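You operate a simulated robot arm through the tools that you are given. There is no shell and no other tool. Be economical: measure what you need, move in short steps, check, and stop when the job is done.

Carry out the task below with a simulated two-armed robot. There is one attempt and no reset: what you move stays moved.

Task
Close the water panel down.
Fine: blue valve shut, hold VENT till the water gauge is at zero, drain the tank by the grey valve and shut it, violet valve shut, lamp off.

The check looks at the end state, three seconds after you hand in, the way a careful person would. Anything else that was tipped, shoved, dropped, spilled or broken makes it a failure.

Robot
Two 7-joint arms with two-finger parallel grippers on one trunk that stands fixed in place. Base frame: the origin is at the foot of the trunk, x ahead of it, y to its left, z up. Units: cm, degrees, N and s.
The left shoulder is at [8, 13.1, 94.7], the right one opposite. With the tool pointing down near the work surface each hand reaches from about 40 to 86 cm from the base axis, measured 20 degrees to its own side. Payload 1.57 kg a hand.
The tool frame of a hand sits at the grasp point between the pads (the TCP): z along the fingers, y along the line on which they close. The tips reach 3 cm beyond it. Largest opening 11 cm; finger width 2.4, thickness 1.2; the body of the gripper, 4.8 by 11.2 cm, starts 7.8 cm behind the TCP.
Orientation is told as [roll, pitch, yaw] about the base's x, y, z axes, in that order, counted from this pose: with the fingers straight down and closing along the base's y, the tool's x points along the base's -x, its y along +y and its z along -z.

Tools
- The arms move only by the tool step_arm. It takes "left_motion", "right_motion" or both (then of equal length, played together; a hand with none holds still); each is a list of rows, each an object (a shift or turn left out is 0, a gripper value left out holds the last) with "delta_pos": the shift along the tool's x, y, z in mm, a list of three; "angular": the turn, a rotation vector about the tool's x, y, z in rad, a list of three; "jaw": the gripper command, from -1 (shut) to 1 (fully open), values between in proportion. In form: [{"delta_pos": [x, y, z], "angular": [ax, ay, az], "jaw": jaw}, ...]. A call has 1 to 8 rows; each row shifts and turns the commanded pose from where the row before left it, along the tool's axes as they then stand. Rows are played at 5 a second. More than 5 cm and 8.6 degrees between two rows, or a gripper value outside its range, and nothing of the call is played. Where a pose cannot be reached the arm comes as near as it can. A force on the tool above 90 N (or 10 N above the force at the start of the call, whichever is more), or a blocked arm, ends the call early, and 0.2 s more pass. The fingers move at their own pace (about 10.8 cm/s each) and stop on an object; they squeeze with about 43 N. The grip force told is the motor's: it shows also when the fingers shut on nothing. Time passes only in rows, and 0.2 s behind the last, so rows that do not move let the fingers close. The reply holds the time, the measured pose of the TCP, the force on the tool along the base axes, the opening and the grip force, in the units named above and with some noise, with the torque about the TCP (base axes, N m) and any sound that the robot's microphone picked up.
- Cameras (640 x 400 px; columns grow to the right, rows downward): "scene" is now at [-7.08, 3.91, 143.63]; the picture's right is [0.49, -0.87, 0.00], its down [-0.39, -0.22, -0.90] and it looks along [0.78, 0.44, -0.44] (base axes); focal length 334 px, centre (320, 200). "left" rides on the left gripper at [7, -1.6, -14.1] in its tool frame; the picture's right is [0.23, 0.97, 0.00], its down [-0.85, 0.20, -0.48] and it looks along [-0.47, 0.11, 0.88] (tool axes); focal length 222 px, centre (320, 200). "right" rides on the right gripper at [7, 1.6, -14.1] in its tool frame; the picture's right is [-0.23, 0.97, 0.00], its down [-0.86, -0.20, -0.48] and it looks along [-0.47, -0.11, 0.88] (tool axes); focal length 222 px, centre (320, 200).
- get_image(camera): a new picture of that camera. It takes no simulated time.
- head_to(pan, tilt): turns the head with the scene camera to pan (to the left, within 109 degrees either way) and tilt (down, from -29 to 69), counted from straight ahead of the robot. It gives what a move gives.
- point_at(camera, pixels): for up to 12 pixels [column, row] of the newest picture of that camera ("zoom" is the newest enlarged one), the place [x, y, z] in the base frame of the surface seen there, good to about 0.2 cm, but the place of the scene camera against the robot may be out by one fixed shift of up to 1.8 cm in any direction. It takes no simulated time.
- inspect(camera, box): a new picture of the part [left, top, right, bottom] of that camera's present view, enlarged. It takes no simulated time.
- job_done(): hands the job in; it is judged then, once.

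Keep the steps short. Do not move on a guess: measure, check each grasp and each placing, and mend mistakes. In all there are 80 turns and 64 pictures (those below and enlarged ones count). Leave the grippers open and the arms clear of the work at the hand-in unless told otherwise, and finish with a single line.

The tools are called by a JSON object that holds its "name" and its "arguments". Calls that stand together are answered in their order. step_arm: Moves the arms, as the interface text tells. Its arguments: {"type":"object","properties":{"left_motion":{"type":"array"},"right_motion":{"type":"array"}},"required":[]} The other tools are called the same way: head_to (pan, tilt) turns the head that bears the scene camera; get_image (camera) takes a picture; point_at (camera, pixels) gives the place of the surface under pixels of a picture; inspect (camera, box) takes an enlarged picture of a part of a camera's view; job_done () hands the job in.

At the start:

```text
t: 0.0
left_tool_pos: [34.38, 37.94, 122.22]
left_tcp_rot: [0.0, -0.1, 0.0]
left_ft_force: [-1.3, -1.3, -0.7]
left_ft_torque: [0.0, 0.02, 0.02]
left_opening: 11.0
left_grip_force: 0.1
right_tool_pos: [51.09, 1.69, 116.1]
right_tcp_rot: [0.0, 0.0, -0.1]
right_ft_force: [0.7, 1.0, 0.2]
right_ft_torque: [-0.01, 0.0, 0.03]
right_opening: 11.01
right_grip_force: 0.0
head pan, tilt: [29.2, 26.3]
```

scene: 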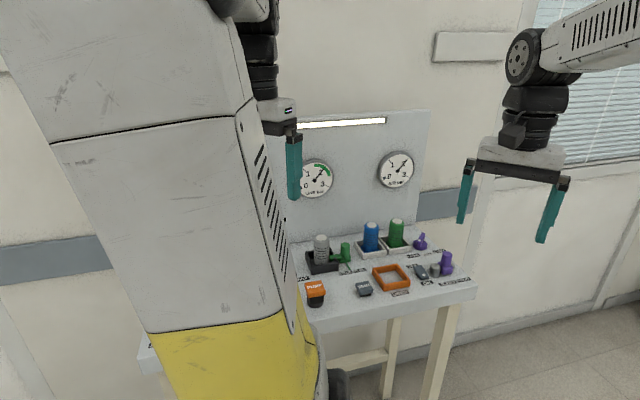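
right: 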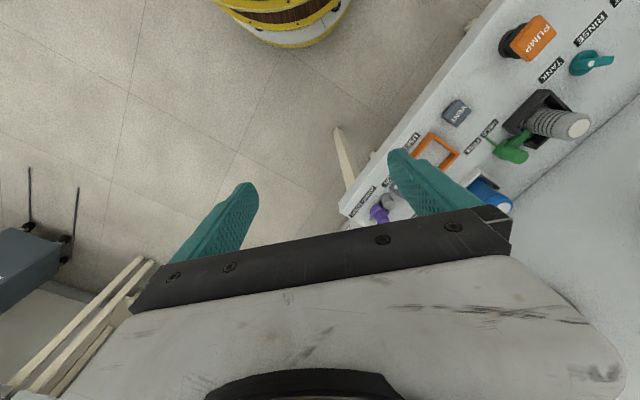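
left: 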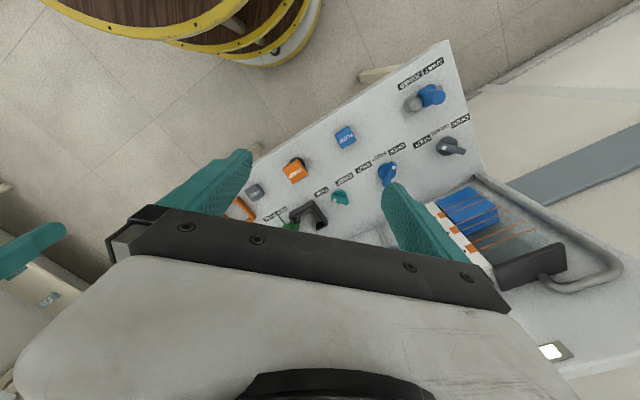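

The scene view is partly blocked by an arm. I'll enlarge both wrist views and the scene panel to read the labels.

{"name": "inspect", "arguments": {"camera": "left", "box": [220, 30, 500, 240]}}

{"name": "inspect", "arguments": {"camera": "right", "box": [340, 0, 640, 230]}}

{"name": "inspect", "arguments": {"camera": "scene", "box": [270, 100, 490, 320]}}

```text
1.90 times, centred on (360, 135) of left
```

zoom: 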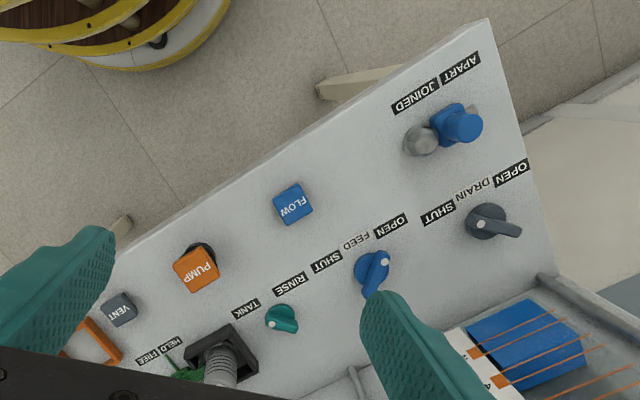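

```text
1.74 times, centred on (490, 115) of right
```

zoom: 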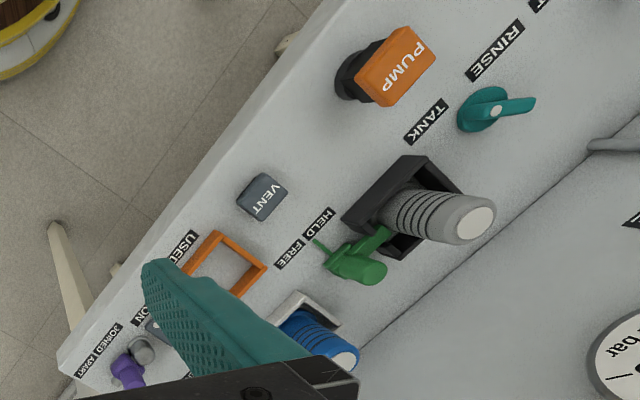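

```text
1.82 times, centred on (380, 210) of scene
```

zoom: 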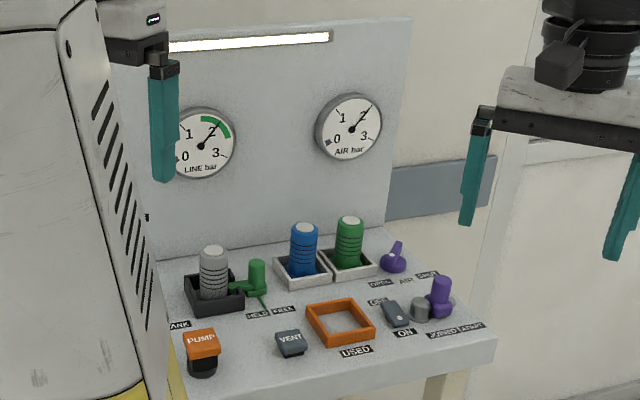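

I'll measure the controls from both wrist cameras. Left: FEED knob (387,169), DRAIN (449,147), FLOW (345,138), VENT (255,193), RINSE (340,197), PUMP (295,171). Right: VENT (457,113), violet connector (378,214), table corners.

{"name": "point_at", "arguments": {"camera": "left", "pixels": [[387, 169], [385, 180], [442, 147], [457, 151], [345, 138], [255, 193], [340, 197], [295, 171], [430, 95], [447, 42], [475, 165]]}}

{"name": "point_at", "arguments": {"camera": "right", "pixels": [[457, 113], [378, 214], [343, 208], [530, 35], [590, 62], [570, 125], [515, 155], [485, 20], [437, 150]]}}

{"name": "point_at", "arguments": {"camera": "scene", "pixels": [[364, 289], [421, 240], [421, 271], [433, 269], [446, 258], [315, 180], [397, 170], [340, 122], [425, 115], [475, 293]]}}

```text
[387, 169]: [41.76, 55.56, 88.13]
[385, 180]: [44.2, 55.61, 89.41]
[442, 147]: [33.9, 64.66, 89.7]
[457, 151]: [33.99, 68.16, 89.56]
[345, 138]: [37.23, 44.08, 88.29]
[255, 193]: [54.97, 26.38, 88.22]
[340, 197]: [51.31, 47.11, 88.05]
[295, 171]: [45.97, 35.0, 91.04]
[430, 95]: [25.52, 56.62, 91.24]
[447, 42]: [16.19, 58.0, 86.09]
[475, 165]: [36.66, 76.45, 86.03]
```

```text
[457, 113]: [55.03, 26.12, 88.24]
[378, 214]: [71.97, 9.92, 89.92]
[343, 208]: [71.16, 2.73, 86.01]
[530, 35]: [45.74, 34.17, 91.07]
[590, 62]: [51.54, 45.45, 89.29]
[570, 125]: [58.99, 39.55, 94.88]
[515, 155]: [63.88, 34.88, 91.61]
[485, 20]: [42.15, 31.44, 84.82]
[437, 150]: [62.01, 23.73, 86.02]
```

```text
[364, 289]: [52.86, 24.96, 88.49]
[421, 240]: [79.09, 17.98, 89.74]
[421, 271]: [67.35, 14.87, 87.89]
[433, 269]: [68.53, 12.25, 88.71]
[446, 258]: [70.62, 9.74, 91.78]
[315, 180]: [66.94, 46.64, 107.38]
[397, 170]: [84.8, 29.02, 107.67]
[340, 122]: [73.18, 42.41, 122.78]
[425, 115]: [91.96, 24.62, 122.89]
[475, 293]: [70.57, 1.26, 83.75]
```

Panel is rotated about 45° to the base, top at z=86. Controls by x,y: FEED (42,55.5), DRAIN (34,66), VENT (55,26), violet AIR ~(80,19), lamp switch ~(69,16). I'll lower the left hand somewhat and yaw it about +45° to look squarely at the left controls.

{"name": "step_arm", "arguments": {"left_motion": [{"delta_pos": [5, 22, 32]}, {"delta_pos": [5, 22, 32]}, {"delta_pos": [5, 22, 32], "angular": [0, 0, -0.13]}, {"angular": [0, 0, -0.13]}, {"angular": [0, 0, -0.13]}, {"angular": [0, 0, -0.13]}, {"angular": [0, 0, -0.13]}, {"angular": [0, 0, -0.13]}]}}

{"name": "get_image", "arguments": {"camera": "left"}}

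{"name": "get_image", "arguments": {"camera": "scene"}}

```text
t: 1.8
left_tool_pos: [33.0, 44.47, 112.68]
left_tcp_rot: [0.0, 0.0, 45.0]
left_ft_force: [0.4, 0.1, 0.4]
left_ft_torque: [0.02, 0.0, -0.04]
left_opening: 11.01
left_grip_force: 0.0
right_tool_pos: [51.24, 1.74, 116.19]
right_tcp_rot: [0.0, 0.0, 0.1]
right_ft_force: [0.4, -0.3, 0.0]
right_ft_torque: [0.0, 0.0, -0.02]
right_opening: 11.02
right_grip_force: 0.1
head pan, tilt: [29.2, 26.3]
```

```text
57 pictures are left
```

left: 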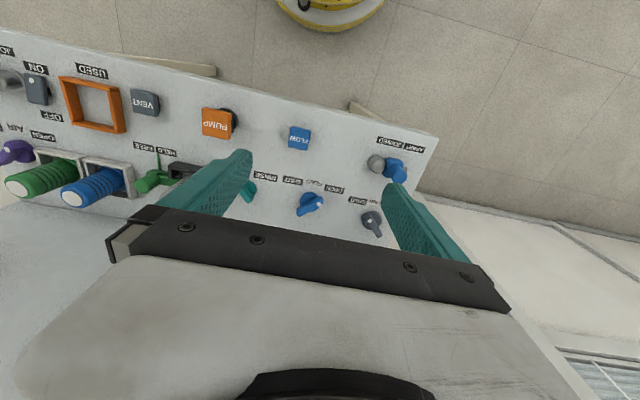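

```text
56 pictures are left
```

scene: 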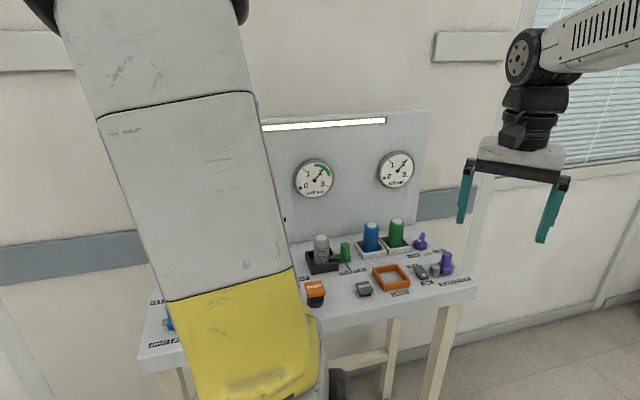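

FEED at about (310,203) and DRAIN at (371,222) are visible between the fingers. I'll enlarge and also look at the gauges.

{"name": "inspect", "arguments": {"camera": "left", "box": [240, 150, 400, 250]}}

{"name": "inspect", "arguments": {"camera": "scene", "box": [270, 140, 480, 310]}}

{"name": "point_at", "arguments": {"camera": "left", "pixels": [[303, 211], [312, 203], [320, 197], [371, 217], [377, 231], [300, 180], [333, 188], [355, 200], [396, 170]]}}

```text
4.00 times, centred on (320, 200) of left
```

zoom: 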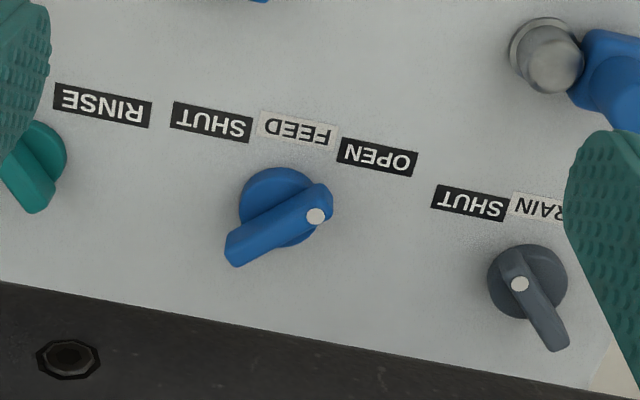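

```text
2.35 times, centred on (375, 225) of scene
```

zoom: 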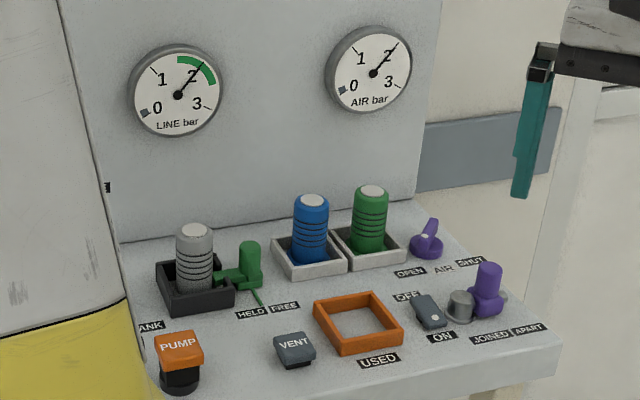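

```text
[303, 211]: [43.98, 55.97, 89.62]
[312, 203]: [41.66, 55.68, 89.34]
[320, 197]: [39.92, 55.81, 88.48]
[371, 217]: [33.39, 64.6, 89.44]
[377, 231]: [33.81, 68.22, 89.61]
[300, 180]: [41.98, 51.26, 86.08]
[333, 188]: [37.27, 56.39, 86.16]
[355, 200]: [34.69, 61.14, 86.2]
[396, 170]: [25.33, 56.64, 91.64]
```

FEED: white dot points to OPEN; shutting needs about 90° counter-clockwise from above. DRAIN dot is at SHUT. FEED's handle lies along base x at (42,55.8), so I'll move above it and yaw back toward 0°, jaws partly closed, then look closely.

{"name": "step_arm", "arguments": {"left_motion": [{"delta_pos": [-35.9, 4.4, 27], "jaw": -0.2}, {"delta_pos": [-35.9, 4.4, 27]}, {"delta_pos": [-35.9, 4.4, 27]}, {"delta_pos": [-35.9, 4.4, 27]}, {"angular": [0, 0, 0.148]}, {"angular": [0, 0, 0.148]}, {"angular": [0, 0, 0.148]}, {"angular": [0, 0, 0.148]}]}}

{"name": "step_arm", "arguments": {"left_motion": [{"angular": [0, 0, 0.0965]}, {"angular": [0, 0, 0.0965]}, {}]}}

{"name": "get_image", "arguments": {"camera": "left"}}

{"name": "get_image", "arguments": {"camera": "scene"}}

```text
t: 3.6
left_tool_pos: [41.86, 55.81, 101.92]
left_tcp_rot: [0.0, 0.1, 10.7]
left_ft_force: [1.0, 0.3, -0.9]
left_ft_torque: [0.0, 0.0, 0.01]
left_opening: 4.4
left_grip_force: 0.1
right_tool_pos: [51.18, 1.83, 115.99]
right_tcp_rot: [0.0, 0.0, 0.1]
right_ft_force: [-0.4, 0.4, -0.4]
right_ft_torque: [0.01, 0.0, 0.01]
right_opening: 11.0
right_grip_force: 0.0
head pan, tilt: [29.2, 26.3]
```

```text
t: 4.4
left_tool_pos: [41.93, 55.86, 101.95]
left_tcp_rot: [0.0, 0.0, -0.3]
left_ft_force: [-0.4, -0.6, 0.0]
left_ft_torque: [-0.04, -0.02, 0.01]
left_opening: 4.42
left_grip_force: 0.1
right_tool_pos: [51.11, 1.58, 116.17]
right_tcp_rot: [0.0, 0.0, -0.1]
right_ft_force: [0.5, -0.2, 0.0]
right_ft_torque: [-0.01, 0.0, 0.0]
right_opening: 10.99
right_grip_force: 0.0
head pan, tilt: [29.2, 26.3]
```

```text
53 pictures are left
```

left: 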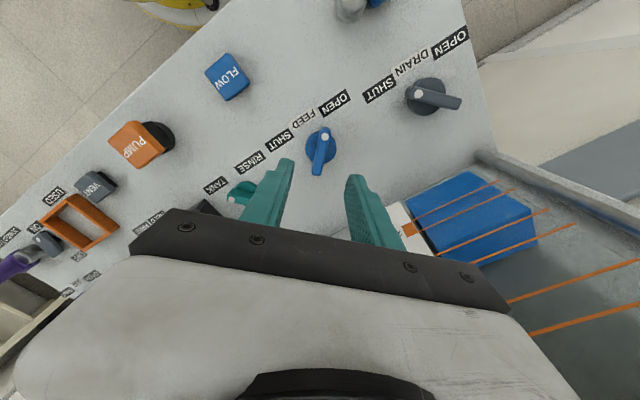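

```text
52 pictures are left
```

scene: 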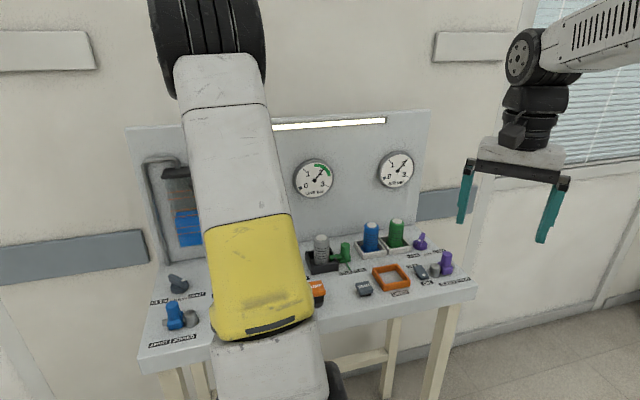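

The tank with the blue water level is on the back plate. I'll measure the FEED handle (dot end (325,133), far tip (316,172)), the tank's front and the DRAIN handle.

{"name": "point_at", "arguments": {"camera": "left", "pixels": [[325, 134], [322, 150], [317, 168], [333, 153], [409, 93], [455, 102], [428, 110], [405, 232], [445, 215], [310, 125]]}}

{"name": "inspect", "arguments": {"camera": "left", "box": [260, 60, 480, 200]}}

```text
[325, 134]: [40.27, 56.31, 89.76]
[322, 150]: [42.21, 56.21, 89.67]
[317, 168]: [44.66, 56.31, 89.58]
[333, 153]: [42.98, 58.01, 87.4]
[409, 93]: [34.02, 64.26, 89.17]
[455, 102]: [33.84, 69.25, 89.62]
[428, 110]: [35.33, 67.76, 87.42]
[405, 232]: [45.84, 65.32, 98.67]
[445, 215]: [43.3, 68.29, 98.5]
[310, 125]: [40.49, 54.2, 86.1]
```

```text
2.86 times, centred on (370, 130) of left
```

zoom: 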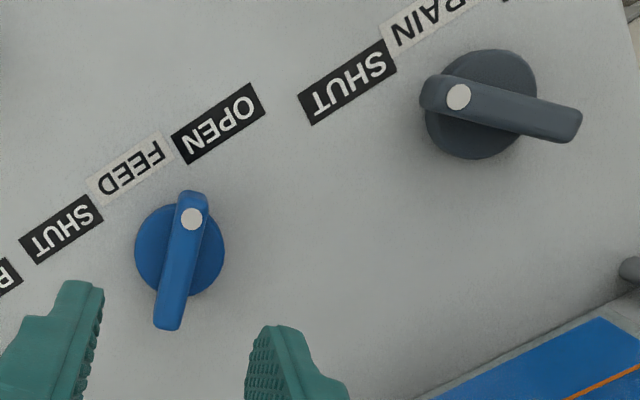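

Handle lies at y≈56.25, x 39.7–45, top z 89.7, axis ≈(42.4,56.25). I'll descend straddling it to TCP z 91 and close the jaws on it.

{"name": "step_arm", "arguments": {"left_motion": [{"delta_pos": [-4.7, 3.9, 35]}, {"delta_pos": [0, 0, 40]}, {"delta_pos": [0, 0, 34]}, {}, {"jaw": -1}, {}, {}]}}

{"name": "inspect", "arguments": {"camera": "left", "box": [220, 60, 460, 210]}}

```text
t: 6.0
left_tool_pos: [42.43, 56.35, 91.09]
left_tcp_rot: [-0.1, 0.1, -0.3]
left_ft_force: [-0.5, -7.8, -6.3]
left_ft_torque: [0.17, -0.61, 0.25]
left_opening: 1.29
left_grip_force: 29.8
right_tool_pos: [51.22, 1.75, 116.2]
right_tcp_rot: [0.0, 0.0, 0.0]
right_ft_force: [-0.4, 0.6, -0.2]
right_ft_torque: [-0.01, 0.02, -0.01]
right_opening: 11.0
right_grip_force: 0.0
head pan, tilt: [29.2, 26.3]
```

```text
2.67 times, centred on (340, 135) of left
```

zoom: 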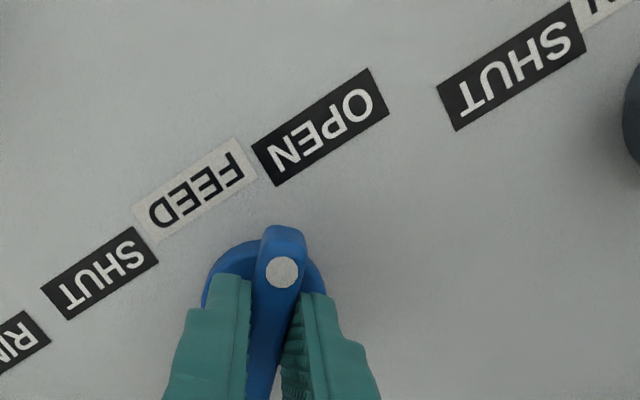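

Handle gripped (1.29 cm wide). Now turn counter-clockwise, first about 33°.

{"name": "step_arm", "arguments": {"left_motion": [{"angular": [0, 0, -0.145]}, {"angular": [0, 0, -0.145]}, {"angular": [0, 0, -0.145]}, {"angular": [0, 0, -0.145]}]}}

```text
t: 7.0
left_tool_pos: [42.54, 56.01, 91.03]
left_tcp_rot: [0.0, 0.0, 33.0]
left_ft_force: [5.6, -16.9, -7.7]
left_ft_torque: [-0.17, -0.16, -0.07]
left_opening: 1.28
left_grip_force: 29.8
right_tool_pos: [51.12, 1.6, 116.1]
right_tcp_rot: [0.0, 0.0, -0.1]
right_ft_force: [-0.5, -0.4, -0.4]
right_ft_torque: [0.0, 0.0, 0.0]
right_opening: 11.0
right_grip_force: 0.3
head pan, tilt: [29.2, 26.3]
```

It turns smoothly with a small side load; I'll ease 2 mm toward −y and continue to about 90°.

{"name": "step_arm", "arguments": {"left_motion": [{"delta_pos": [1.1, -1.7, 0]}, {"angular": [0, 0, -0.145]}, {"angular": [0, 0, -0.145]}, {"angular": [0, 0, -0.145]}, {"angular": [0, 0, -0.145]}, {"angular": [0, 0, -0.145]}, {"angular": [0, 0, -0.145]}, {"angular": [0, 0, -0.12]}]}}

{"name": "inspect", "arguments": {"camera": "left", "box": [220, 60, 460, 210]}}

{"name": "inspect", "arguments": {"camera": "scene", "box": [130, 100, 450, 300]}}

```text
t: 8.8
left_tool_pos: [42.81, 55.83, 91.08]
left_tcp_rot: [-0.3, 0.1, 89.7]
left_ft_force: [33.0, -4.8, -5.8]
left_ft_torque: [-0.44, -0.44, -0.11]
left_opening: 1.26
left_grip_force: 29.5
right_tool_pos: [51.3, 1.65, 116.07]
right_tcp_rot: [0.0, 0.1, 0.0]
right_ft_force: [-0.1, 0.9, -0.6]
right_ft_torque: [0.01, -0.04, -0.01]
right_opening: 11.02
right_grip_force: 0.1
head pan, tilt: [29.2, 26.3]
```

```text
2.67 times, centred on (340, 135) of left
```

zoom: 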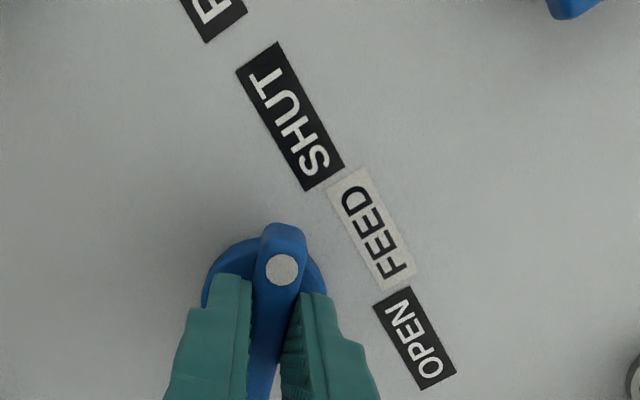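

```text
2.00 times, centred on (290, 200) of scene
```

zoom: 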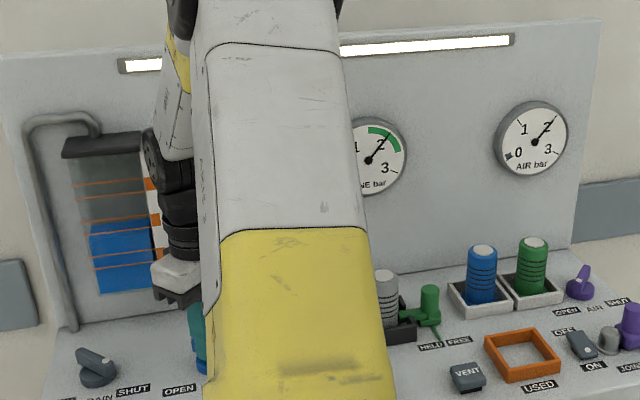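

Dot now points to the SHUT side (90°). A small extra turn to check for the end stop.

{"name": "step_arm", "arguments": {"left_motion": [{"delta_pos": [0, 2, 0]}, {"angular": [0, 0, -0.07]}, {}]}}

```text
t: 9.6
left_tool_pos: [42.73, 55.97, 91.08]
left_tcp_rot: [-0.4, 0.0, 93.6]
left_ft_force: [44.8, 2.3, -0.8]
left_ft_torque: [0.09, -0.58, -0.8]
left_opening: 1.42
left_grip_force: 30.1
right_tool_pos: [51.33, 1.75, 116.09]
right_tcp_rot: [0.0, 0.0, 0.0]
right_ft_force: [0.6, -0.5, 0.1]
right_ft_torque: [0.01, 0.05, -0.01]
right_opening: 11.0
right_grip_force: 0.1
head pan, tilt: [29.2, 26.3]
```

The stop is felt (torque −0.8 N m), FEED is shut. Release, lift 11 cm, and move over DRAIN (≈34, 66.6), still at yaw 90 which matches its handle.

{"name": "step_arm", "arguments": {"left_motion": [{"delta_pos": [0, -4, 0]}, {"jaw": -0.2}, {}, {"delta_pos": [0, 0, 35]}, {"delta_pos": [0, 0, 40]}, {"delta_pos": [0, 0, 35]}, {"angular": [0, 0, 0.063]}]}}

{"name": "step_arm", "arguments": {"left_motion": [{"delta_pos": [-36, 29, 0]}, {"delta_pos": [-36, 29, 0]}, {"delta_pos": [-35, 29, 0]}, {}]}}

{"name": "get_image", "arguments": {"camera": "left"}}

{"name": "get_image", "arguments": {"camera": "scene"}}

```text
t: 10.6
left_tool_pos: [42.82, 56.26, 90.01]
left_tcp_rot: [-0.4, -0.1, 93.8]
left_ft_force: [-0.5, -0.5, -0.1]
left_ft_torque: [0.01, -0.03, 0.0]
left_opening: 4.38
left_grip_force: 0.1
right_tool_pos: [51.16, 1.74, 116.04]
right_tcp_rot: [-0.1, 0.0, 0.1]
right_ft_force: [1.0, 0.1, -0.4]
right_ft_torque: [-0.01, -0.01, 0.03]
right_opening: 10.98
right_grip_force: 0.1
head pan, tilt: [29.2, 26.3]
stopped in row 4 (left hand): the force on the tool passed its limit at 123 N (the readings are from after the stop); the commanded pose is now the measured one
```

```text
t: 11.6
left_tool_pos: [33.48, 66.29, 89.75]
left_tcp_rot: [-0.6, -0.3, 93.8]
left_ft_force: [4.7, 4.1, -6.7]
left_ft_torque: [0.79, -0.39, -0.04]
left_opening: 4.94
left_grip_force: 37.9
right_tool_pos: [51.29, 1.73, 116.14]
right_tcp_rot: [0.0, 0.1, -0.1]
right_ft_force: [-0.6, 0.1, 0.4]
right_ft_torque: [0.01, -0.01, 0.02]
right_opening: 11.01
right_grip_force: 0.1
head pan, tilt: [29.2, 26.3]
```

```text
47 pictures are left
```

left: 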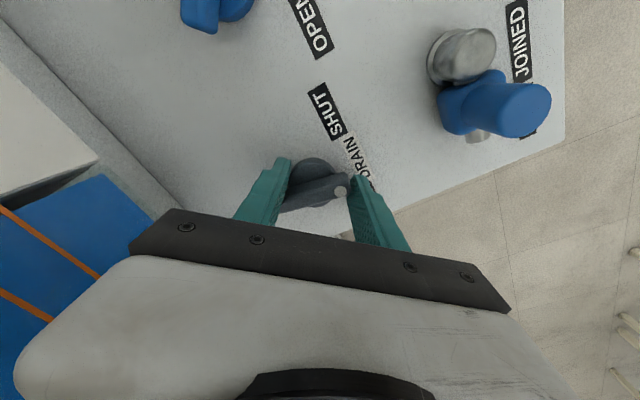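

```text
46 pictures are left
```

scene: 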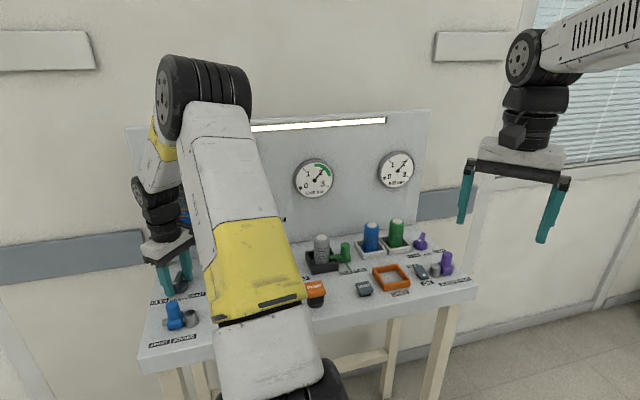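

My mistake: +z of the tool is down, so the "lift" pressed down and the hand then travelled low. It is now at z 89.8 straddling DRAIN. I'll stop, lift straight up (−z) and check DRAIN and FEED for damage.

{"name": "step_arm", "arguments": {"left_motion": [{"delta_pos": [0, 0, -20]}, {"delta_pos": [0, 0, -40]}, {"delta_pos": [0, 0, -40]}, {"delta_pos": [0, 0, -20]}, {}]}}

{"name": "get_image", "arguments": {"camera": "left"}}

{"name": "inspect", "arguments": {"camera": "scene", "box": [130, 100, 450, 300]}}

```text
t: 12.8
left_tool_pos: [33.44, 66.1, 101.88]
left_tcp_rot: [-0.5, -0.2, 93.8]
left_ft_force: [-0.8, 0.1, 0.2]
left_ft_torque: [-0.01, -0.01, -0.01]
left_opening: 4.37
left_grip_force: 0.0
right_tool_pos: [51.28, 1.77, 116.08]
right_tcp_rot: [0.1, 0.0, -0.1]
right_ft_force: [0.4, 0.8, -0.4]
right_ft_torque: [-0.02, -0.01, -0.04]
right_opening: 10.98
right_grip_force: 0.1
head pan, tilt: [29.2, 26.3]
```

```text
45 pictures are left
```

left: 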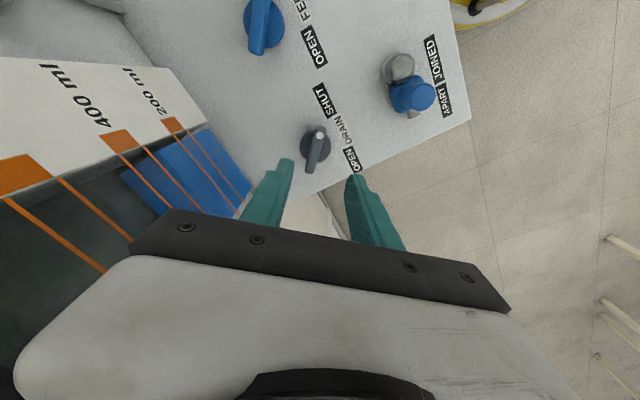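

```text
2.00 times, centred on (290, 200) of scene
```

zoom: 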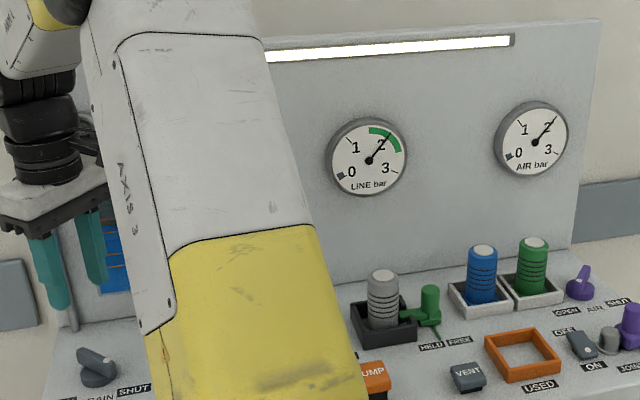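

{"name": "inspect", "arguments": {"camera": "left", "box": [220, 0, 400, 180]}}

{"name": "point_at", "arguments": {"camera": "left", "pixels": [[320, 137], [317, 150], [312, 166], [264, 8], [258, 45], [240, 200], [205, 130]]}}

```text
2.22 times, centred on (310, 90) of left
```

zoom: 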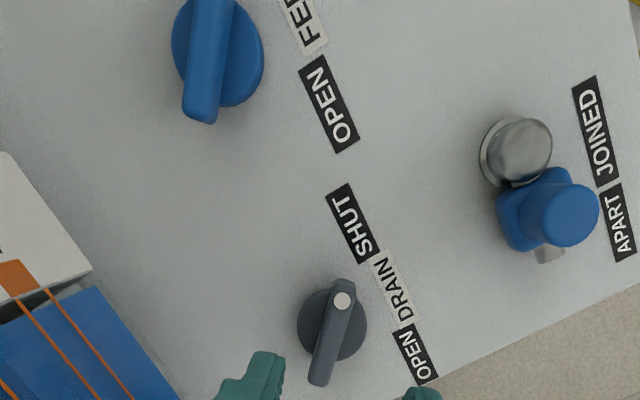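

```text
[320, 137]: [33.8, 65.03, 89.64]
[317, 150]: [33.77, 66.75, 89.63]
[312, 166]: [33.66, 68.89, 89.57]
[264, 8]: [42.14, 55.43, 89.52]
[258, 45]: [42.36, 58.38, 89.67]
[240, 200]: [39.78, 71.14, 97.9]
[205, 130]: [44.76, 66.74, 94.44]
```

DRAIN (dot toward SHUT) and FEED both look intact with handles along y, still shut. Next: the right hand goes above VENT (55, 26.2, top 88.2) with fingers closed, staying at z≈98.6.

{"name": "step_arm", "arguments": {"right_motion": [{"delta_pos": [-5.4, 35, 25], "jaw": -1}, {"delta_pos": [-5.4, 35, 25]}, {"delta_pos": [-5.4, 35, 25]}, {"delta_pos": [-5.4, 35, 25]}, {"delta_pos": [-5.4, 35, 25]}, {"delta_pos": [-5.4, 35, 25]}, {"delta_pos": [-5.4, 35, 25]}, {}]}}

{"name": "get_image", "arguments": {"camera": "right"}}

{"name": "get_image", "arguments": {"camera": "scene"}}

```text
t: 14.6
left_tool_pos: [33.36, 66.19, 101.9]
left_tcp_rot: [-0.5, -0.1, 93.9]
left_ft_force: [-0.2, 0.7, 0.1]
left_ft_torque: [0.0, 0.02, 0.01]
left_opening: 4.4
left_grip_force: 0.1
right_tool_pos: [54.88, 26.23, 98.42]
right_tcp_rot: [0.0, 0.0, 0.0]
right_ft_force: [0.5, -0.1, 0.3]
right_ft_torque: [0.01, 0.01, 0.0]
right_opening: 0.0
right_grip_force: 21.5
head pan, tilt: [29.2, 26.3]
```

```text
42 pictures are left
```

right: 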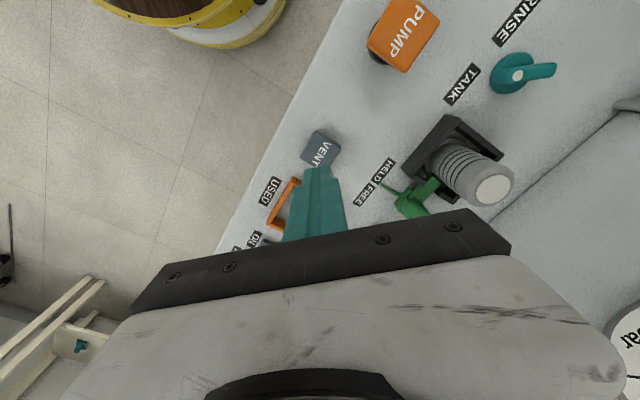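

```text
41 pictures are left
```

scene: 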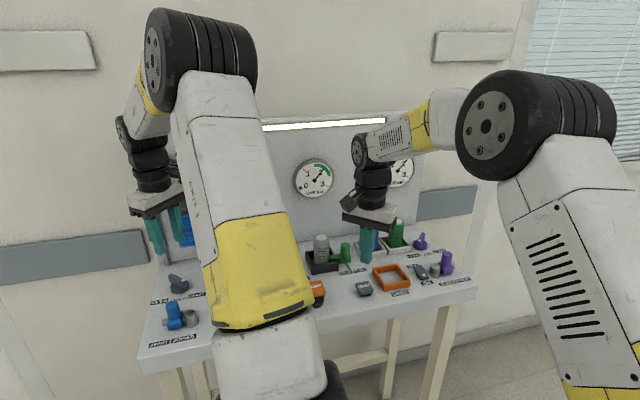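

LINE gauge is readable. Measure the VENT button's top in the right view: corners ≈(320,131), (340,148), (305,155), center (320,147).

{"name": "point_at", "arguments": {"camera": "right", "pixels": [[320, 134], [337, 148], [305, 155], [320, 148], [318, 172], [331, 160]]}}

{"name": "inspect", "arguments": {"camera": "right", "box": [240, 110, 400, 210]}}

```text
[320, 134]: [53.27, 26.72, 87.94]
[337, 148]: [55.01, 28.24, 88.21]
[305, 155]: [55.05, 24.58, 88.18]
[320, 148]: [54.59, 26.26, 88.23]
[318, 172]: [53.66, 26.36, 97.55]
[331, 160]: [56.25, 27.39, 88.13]
```

```text
4.00 times, centred on (320, 160) of right
```

zoom: 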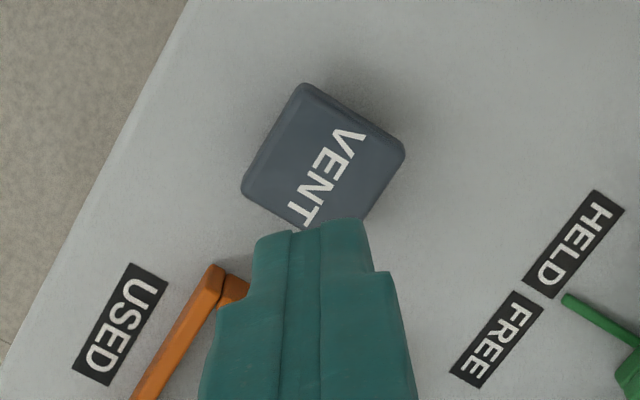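

Button centre ≈(55.1,26.35), top 88.2; the fingers are over it. Lower to just above, then press a few mm.

{"name": "step_arm", "arguments": {"right_motion": [{"delta_pos": [-2, 1, 35]}, {"delta_pos": [0, 0, 32]}, {"delta_pos": [0, 0, 3]}, {"delta_pos": [0, 0, 2]}, {"delta_pos": [0, 0, 2]}]}}

{"name": "inspect", "arguments": {"camera": "scene", "box": [280, 140, 440, 300]}}

```text
t: 15.8
left_tool_pos: [33.4, 66.19, 101.94]
left_tcp_rot: [-0.4, -0.1, 93.8]
left_ft_force: [0.0, 0.3, -0.3]
left_ft_torque: [-0.01, -0.02, 0.0]
left_opening: 4.39
left_grip_force: 0.1
right_tool_pos: [55.28, 26.27, 91.17]
right_tcp_rot: [0.0, -0.1, 0.0]
right_ft_force: [0.8, -0.7, 0.0]
right_ft_torque: [-0.03, -0.02, -0.01]
right_opening: 0.0
right_grip_force: 21.4
head pan, tilt: [29.2, 26.3]
```

```text
2.50 times, centred on (360, 220) of scene
```

zoom: 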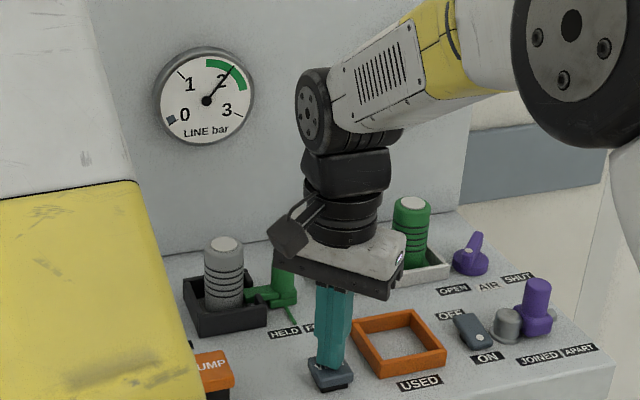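

Just touching. Press 5 mm further in small steps and hold.

{"name": "step_arm", "arguments": {"right_motion": [{"delta_pos": [0, 0, 2]}, {"delta_pos": [0, 0, 2]}, {"delta_pos": [0, 0, 2]}, {}, {}, {}]}}

{"name": "inspect", "arguments": {"camera": "scene", "box": [280, 140, 440, 300]}}

```text
t: 17.2
left_tool_pos: [33.43, 66.21, 101.93]
left_tcp_rot: [-0.5, -0.1, 93.8]
left_ft_force: [-0.9, 0.1, 0.6]
left_ft_torque: [-0.02, -0.02, 0.01]
left_opening: 4.38
left_grip_force: 0.1
right_tool_pos: [55.31, 26.21, 90.59]
right_tcp_rot: [0.0, 0.0, 0.1]
right_ft_force: [0.4, 1.1, 2.0]
right_ft_torque: [0.03, -0.04, -0.02]
right_opening: 0.0
right_grip_force: 21.5
head pan, tilt: [29.2, 26.3]
```

```text
2.50 times, centred on (360, 220) of scene
```

zoom: 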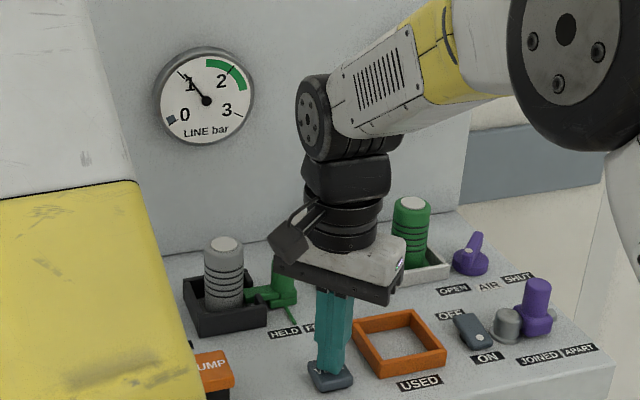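

Pressure is falling (about 1 bar). Keep holding.

{"name": "step_arm", "arguments": {"right_motion": [{}, {}, {}, {}, {}, {}, {}, {}]}}

{"name": "step_arm", "arguments": {"right_motion": [{}, {}, {}, {}, {}, {}, {}, {}]}}

{"name": "inspect", "arguments": {"camera": "scene", "box": [280, 140, 440, 300]}}

```text
t: 19.0
left_tool_pos: [33.41, 66.21, 101.93]
left_tcp_rot: [-0.5, -0.2, 93.8]
left_ft_force: [0.8, 0.6, 0.5]
left_ft_torque: [0.0, 0.0, -0.02]
left_opening: 4.42
left_grip_force: 0.0
right_tool_pos: [55.28, 26.27, 90.59]
right_tcp_rot: [0.0, 0.0, 0.0]
right_ft_force: [-0.4, -1.6, 3.0]
right_ft_torque: [-0.03, 0.01, -0.01]
right_opening: 0.0
right_grip_force: 21.2
head pan, tilt: [29.2, 26.3]
```

```text
t: 20.8
left_tool_pos: [33.4, 66.3, 101.94]
left_tcp_rot: [-0.5, 0.0, 93.8]
left_ft_force: [0.4, 0.8, 0.1]
left_ft_torque: [-0.02, -0.01, -0.01]
left_opening: 4.43
left_grip_force: 0.1
right_tool_pos: [55.28, 26.25, 90.63]
right_tcp_rot: [0.0, -0.1, 0.1]
right_ft_force: [-0.1, -1.0, 2.1]
right_ft_torque: [0.02, -0.02, -0.01]
right_opening: 0.01
right_grip_force: 21.3
head pan, tilt: [29.2, 26.3]
```

```text
2.50 times, centred on (360, 220) of scene
```

zoom: 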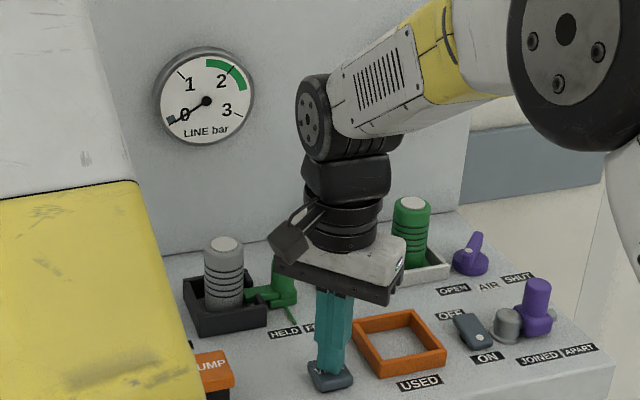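

LINE gauge is at zero. While holding VENT a little longer, the left hand squares up (yaw 90) and descends over the DRAIN handle (x≈33.8, y≈66.6).

{"name": "step_arm", "arguments": {"left_motion": [{"angular": [0, 0, 0.066]}, {"delta_pos": [-3.5, -3.5, 35]}, {"delta_pos": [0, 0, 40]}, {"delta_pos": [0, 0, 33]}, {}, {"jaw": -1}, {}, {}]}}

{"name": "inspect", "arguments": {"camera": "left", "box": [220, 60, 460, 210]}}

{"name": "inspect", "arguments": {"camera": "scene", "box": [290, 150, 340, 200]}}

```text
t: 22.6
left_tool_pos: [33.91, 66.85, 91.18]
left_tcp_rot: [-0.4, -0.1, 90.0]
left_ft_force: [-4.9, -0.4, -4.9]
left_ft_torque: [0.76, 0.52, 0.03]
left_opening: 1.29
left_grip_force: 29.5
right_tool_pos: [55.23, 26.19, 90.54]
right_tcp_rot: [0.0, 0.0, 0.1]
right_ft_force: [0.8, -1.0, 1.1]
right_ft_torque: [0.03, -0.06, 0.01]
right_opening: 0.0
right_grip_force: 21.3
head pan, tilt: [29.2, 26.3]
```

```text
2.67 times, centred on (340, 135) of left
```

zoom: 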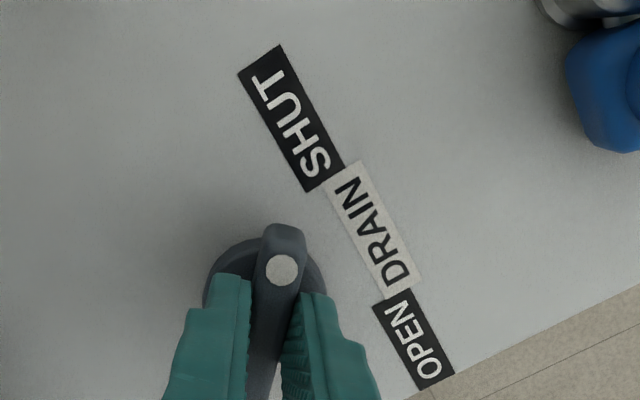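

```text
8.00 times, centred on (315, 175) of scene
```

zoom: 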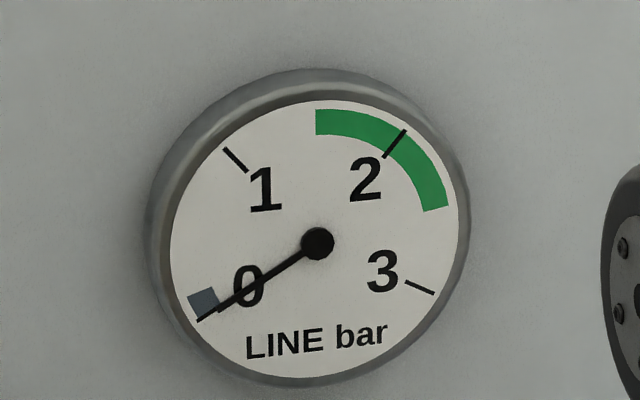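

Gauge exactly on the zero mark. Lift the right hand off VENT, and begin turning DRAIN clockwise.

{"name": "step_arm", "arguments": {"left_motion": [{"angular": [0, 0, 0.145]}, {"angular": [0, 0, 0.145]}, {"angular": [0, 0, 0.145]}, {"angular": [0, 0, 0.145]}], "right_motion": [{"delta_pos": [0, 0, -20]}, {"delta_pos": [0, 0, -40]}, {"delta_pos": [0, 0, -40]}, {"delta_pos": [0, 0, -20]}]}}

```text
t: 23.6
left_tool_pos: [33.7, 66.85, 91.33]
left_tcp_rot: [-0.1, -0.5, 56.9]
left_ft_force: [-11.3, 11.3, 6.6]
left_ft_torque: [0.04, 0.59, 0.11]
left_opening: 1.29
left_grip_force: 29.6
right_tool_pos: [55.23, 26.35, 102.64]
right_tcp_rot: [-0.1, 0.1, 0.0]
right_ft_force: [0.6, 0.2, 0.2]
right_ft_torque: [-0.01, -0.02, -0.02]
right_opening: 0.0
right_grip_force: 20.7
head pan, tilt: [29.2, 26.3]
```

{"name": "step_arm", "arguments": {"left_motion": [{"delta_pos": [-0.3, 1.5, 0]}, {"angular": [0, 0, 0.145]}, {"angular": [0, 0, 0.145]}, {"angular": [0, 0, 0.145]}, {"angular": [0, 0, 0.145]}, {"angular": [0, 0, 0.145]}, {"angular": [0, 0, 0.145]}, {"angular": [0, 0, 0.125]}]}}

{"name": "get_image", "arguments": {"camera": "left"}}

{"name": "get_image", "arguments": {"camera": "scene"}}

```text
t: 25.4
left_tool_pos: [33.56, 67.18, 91.21]
left_tcp_rot: [0.5, -0.6, -0.1]
left_ft_force: [-10.3, 34.7, 3.1]
left_ft_torque: [0.47, -0.39, 0.29]
left_opening: 1.32
left_grip_force: 29.6
right_tool_pos: [55.25, 26.48, 102.59]
right_tcp_rot: [-0.1, 0.0, -0.1]
right_ft_force: [-0.1, 0.4, 0.2]
right_ft_torque: [-0.04, -0.04, -0.02]
right_opening: 0.01
right_grip_force: 21.1
head pan, tilt: [29.2, 26.3]
```

```text
34 pictures are left
```

left: 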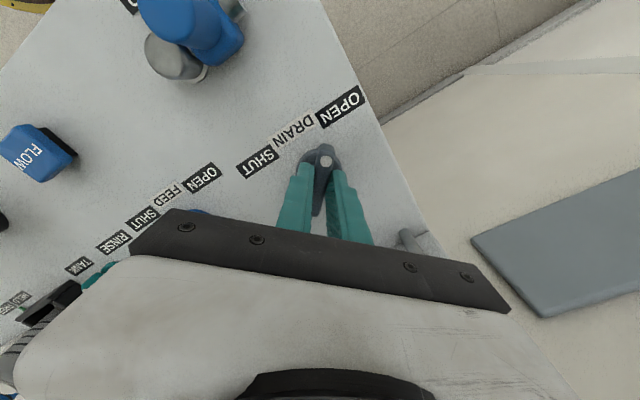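

```text
33 pictures are left
```

scene: 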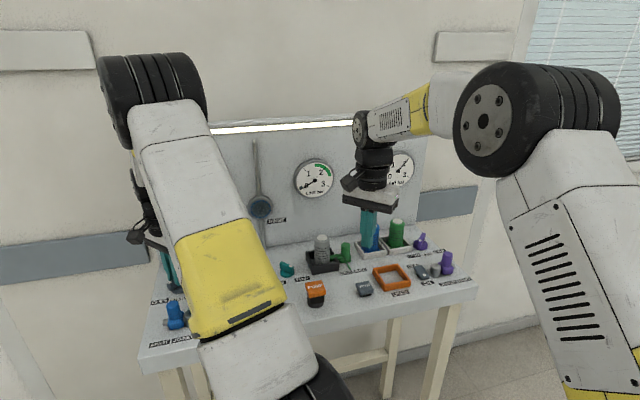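

DRAIN dot now points to OPEN. I'll release and lift the left hand and turn it back toward yaw 90 so its camera can see the tank; meanwhile the right hand moves up near the violet AIR valve to measure it.

{"name": "step_arm", "arguments": {"left_motion": [{"delta_pos": [0, 3, 0]}, {"jaw": -0.2}, {}, {"delta_pos": [0, 0, -30]}, {"delta_pos": [0, 0, -40]}, {"delta_pos": [0, 0, -40]}, {"angular": [0, 0, -0.145]}, {"angular": [0, 0, -0.145]}], "right_motion": [{"delta_pos": [0, 0, -25]}, {"delta_pos": [-41.6, -18, 0]}, {"delta_pos": [-41.6, -18, 0]}, {"delta_pos": [-41.6, -18, 0]}, {"delta_pos": [-41.6, -18, 0]}, {"delta_pos": [-41.6, -18, 0]}, {}, {}]}}

{"name": "step_arm", "arguments": {"left_motion": [{"angular": [0, 0, -0.145]}, {"angular": [0, 0, -0.145]}, {"angular": [0, 0, -0.145]}, {"angular": [0, 0, -0.145]}, {"angular": [0, 0, -0.145]}, {"angular": [0, 0, -0.145]}, {"angular": [0, 0, -0.145]}, {"angular": [0, 0, -0.145]}]}}

{"name": "get_image", "arguments": {"camera": "left"}}

{"name": "get_image", "arguments": {"camera": "right"}}

```text
t: 27.2
left_tool_pos: [33.5, 67.01, 102.05]
left_tcp_rot: [0.1, -0.6, 16.6]
left_ft_force: [-0.3, 0.2, 0.8]
left_ft_torque: [0.01, -0.01, 0.02]
left_opening: 4.4
left_grip_force: 0.0
right_tool_pos: [72.97, 15.31, 104.22]
right_tcp_rot: [0.0, 0.1, -0.1]
right_ft_force: [0.3, 0.9, -0.1]
right_ft_torque: [-0.03, 0.0, 0.01]
right_opening: 0.03
right_grip_force: 21.5
right hand out of reach, approached as far as the arm can: row 5, 6
head pan, tilt: [29.2, 26.3]
```

```text
t: 29.0
left_tool_pos: [33.75, 67.09, 102.11]
left_tcp_rot: [-0.6, -0.2, 83.0]
left_ft_force: [0.5, -0.3, -0.4]
left_ft_torque: [0.02, 0.01, -0.03]
left_opening: 4.4
left_grip_force: 0.2
right_tool_pos: [73.0, 15.26, 104.27]
right_tcp_rot: [0.0, 0.1, 0.0]
right_ft_force: [-0.5, 0.2, -0.1]
right_ft_torque: [0.02, 0.02, 0.01]
right_opening: 0.0
right_grip_force: 20.9
head pan, tilt: [29.2, 26.3]
```

```text
32 pictures are left
```

left: 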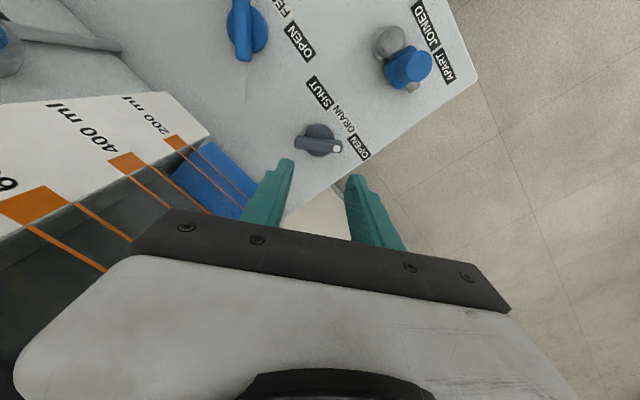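

```text
31 pictures are left
```

right: 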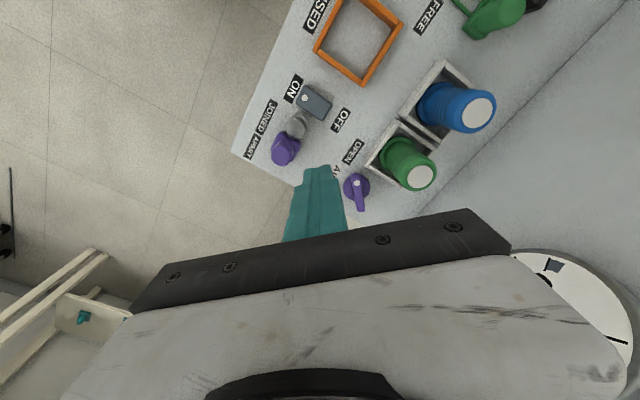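

Tank still has water. Right hand can't reach the AIR valve straight down (limit ~x 73), so the left hand will do that; right will do the lamp switch. Enlarge the tank, and measure the AIR knob and lamp switch.

{"name": "inspect", "arguments": {"camera": "left", "box": [80, 80, 300, 230]}}

{"name": "point_at", "arguments": {"camera": "right", "pixels": [[355, 186], [362, 208], [358, 195], [349, 190], [305, 100], [322, 108], [314, 103], [296, 124], [285, 150], [420, 176], [398, 140], [342, 115]]}}

{"name": "inspect", "arguments": {"camera": "right", "box": [230, 60, 430, 220]}}

```text
2.67 times, centred on (190, 155) of left
```

zoom: 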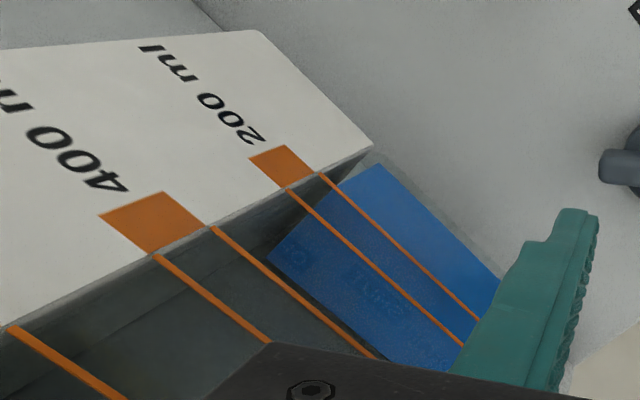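

```text
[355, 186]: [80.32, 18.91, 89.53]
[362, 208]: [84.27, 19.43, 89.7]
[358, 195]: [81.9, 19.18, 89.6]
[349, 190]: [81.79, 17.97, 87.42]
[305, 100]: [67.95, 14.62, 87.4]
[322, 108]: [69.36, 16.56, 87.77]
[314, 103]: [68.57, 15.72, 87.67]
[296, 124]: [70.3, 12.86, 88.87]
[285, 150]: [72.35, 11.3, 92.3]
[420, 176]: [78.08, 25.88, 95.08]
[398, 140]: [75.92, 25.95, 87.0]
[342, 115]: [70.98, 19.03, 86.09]
```

```text
2.50 times, centred on (330, 140) of right
```

zoom: 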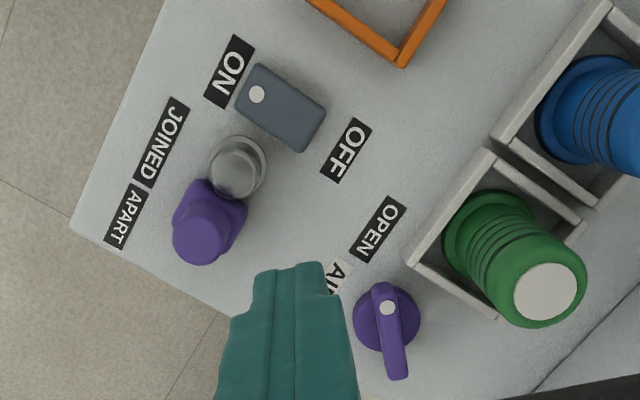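

AIR knob: handle along x from (80.3,18.9) to (84.5,19.4), axis ≈(82.3,19.1). Lamp switch is a rocker, ON end low, OFF end ≈(69.9,17.1). Tank is still draining. Meanwhile bring the right hand near the rocker's OFF end and yaw it 45°.

{"name": "step_arm", "arguments": {"right_motion": [{"delta_pos": [28, 21, 0]}, {}, {"angular": [0, 0, -0.131]}, {"angular": [0, 0, -0.131]}, {"angular": [0, 0, -0.131]}, {"angular": [0, 0, -0.131]}, {"angular": [0, 0, -0.131]}, {"angular": [0, 0, -0.131]}]}}

{"name": "inspect", "arguments": {"camera": "left", "box": [80, 80, 300, 230]}}

{"name": "point_at", "arguments": {"camera": "right", "pixels": [[401, 187], [330, 95]]}}

```text
t: 30.8
left_tool_pos: [33.57, 67.0, 102.2]
left_tcp_rot: [-0.5, -0.3, 82.9]
left_ft_force: [0.2, 0.4, -0.3]
left_ft_torque: [0.0, 0.02, 0.01]
left_opening: 4.38
left_grip_force: 0.0
right_tool_pos: [71.21, 18.02, 104.57]
right_tcp_rot: [0.0, 0.1, 45.2]
right_ft_force: [0.3, 0.1, -0.3]
right_ft_torque: [0.05, 0.01, 0.0]
right_opening: 0.02
right_grip_force: 21.5
right hand out of reach, approached as far as the arm can: row 1
head pan, tilt: [29.2, 26.3]
```

```text
2.67 times, centred on (190, 155) of left
```

zoom: 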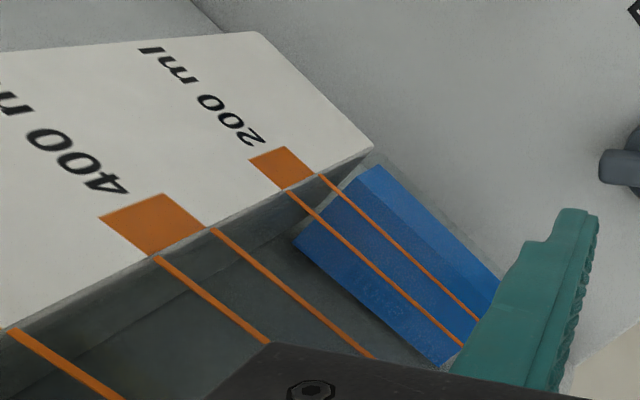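

```text
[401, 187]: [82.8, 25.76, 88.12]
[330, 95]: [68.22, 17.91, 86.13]
```

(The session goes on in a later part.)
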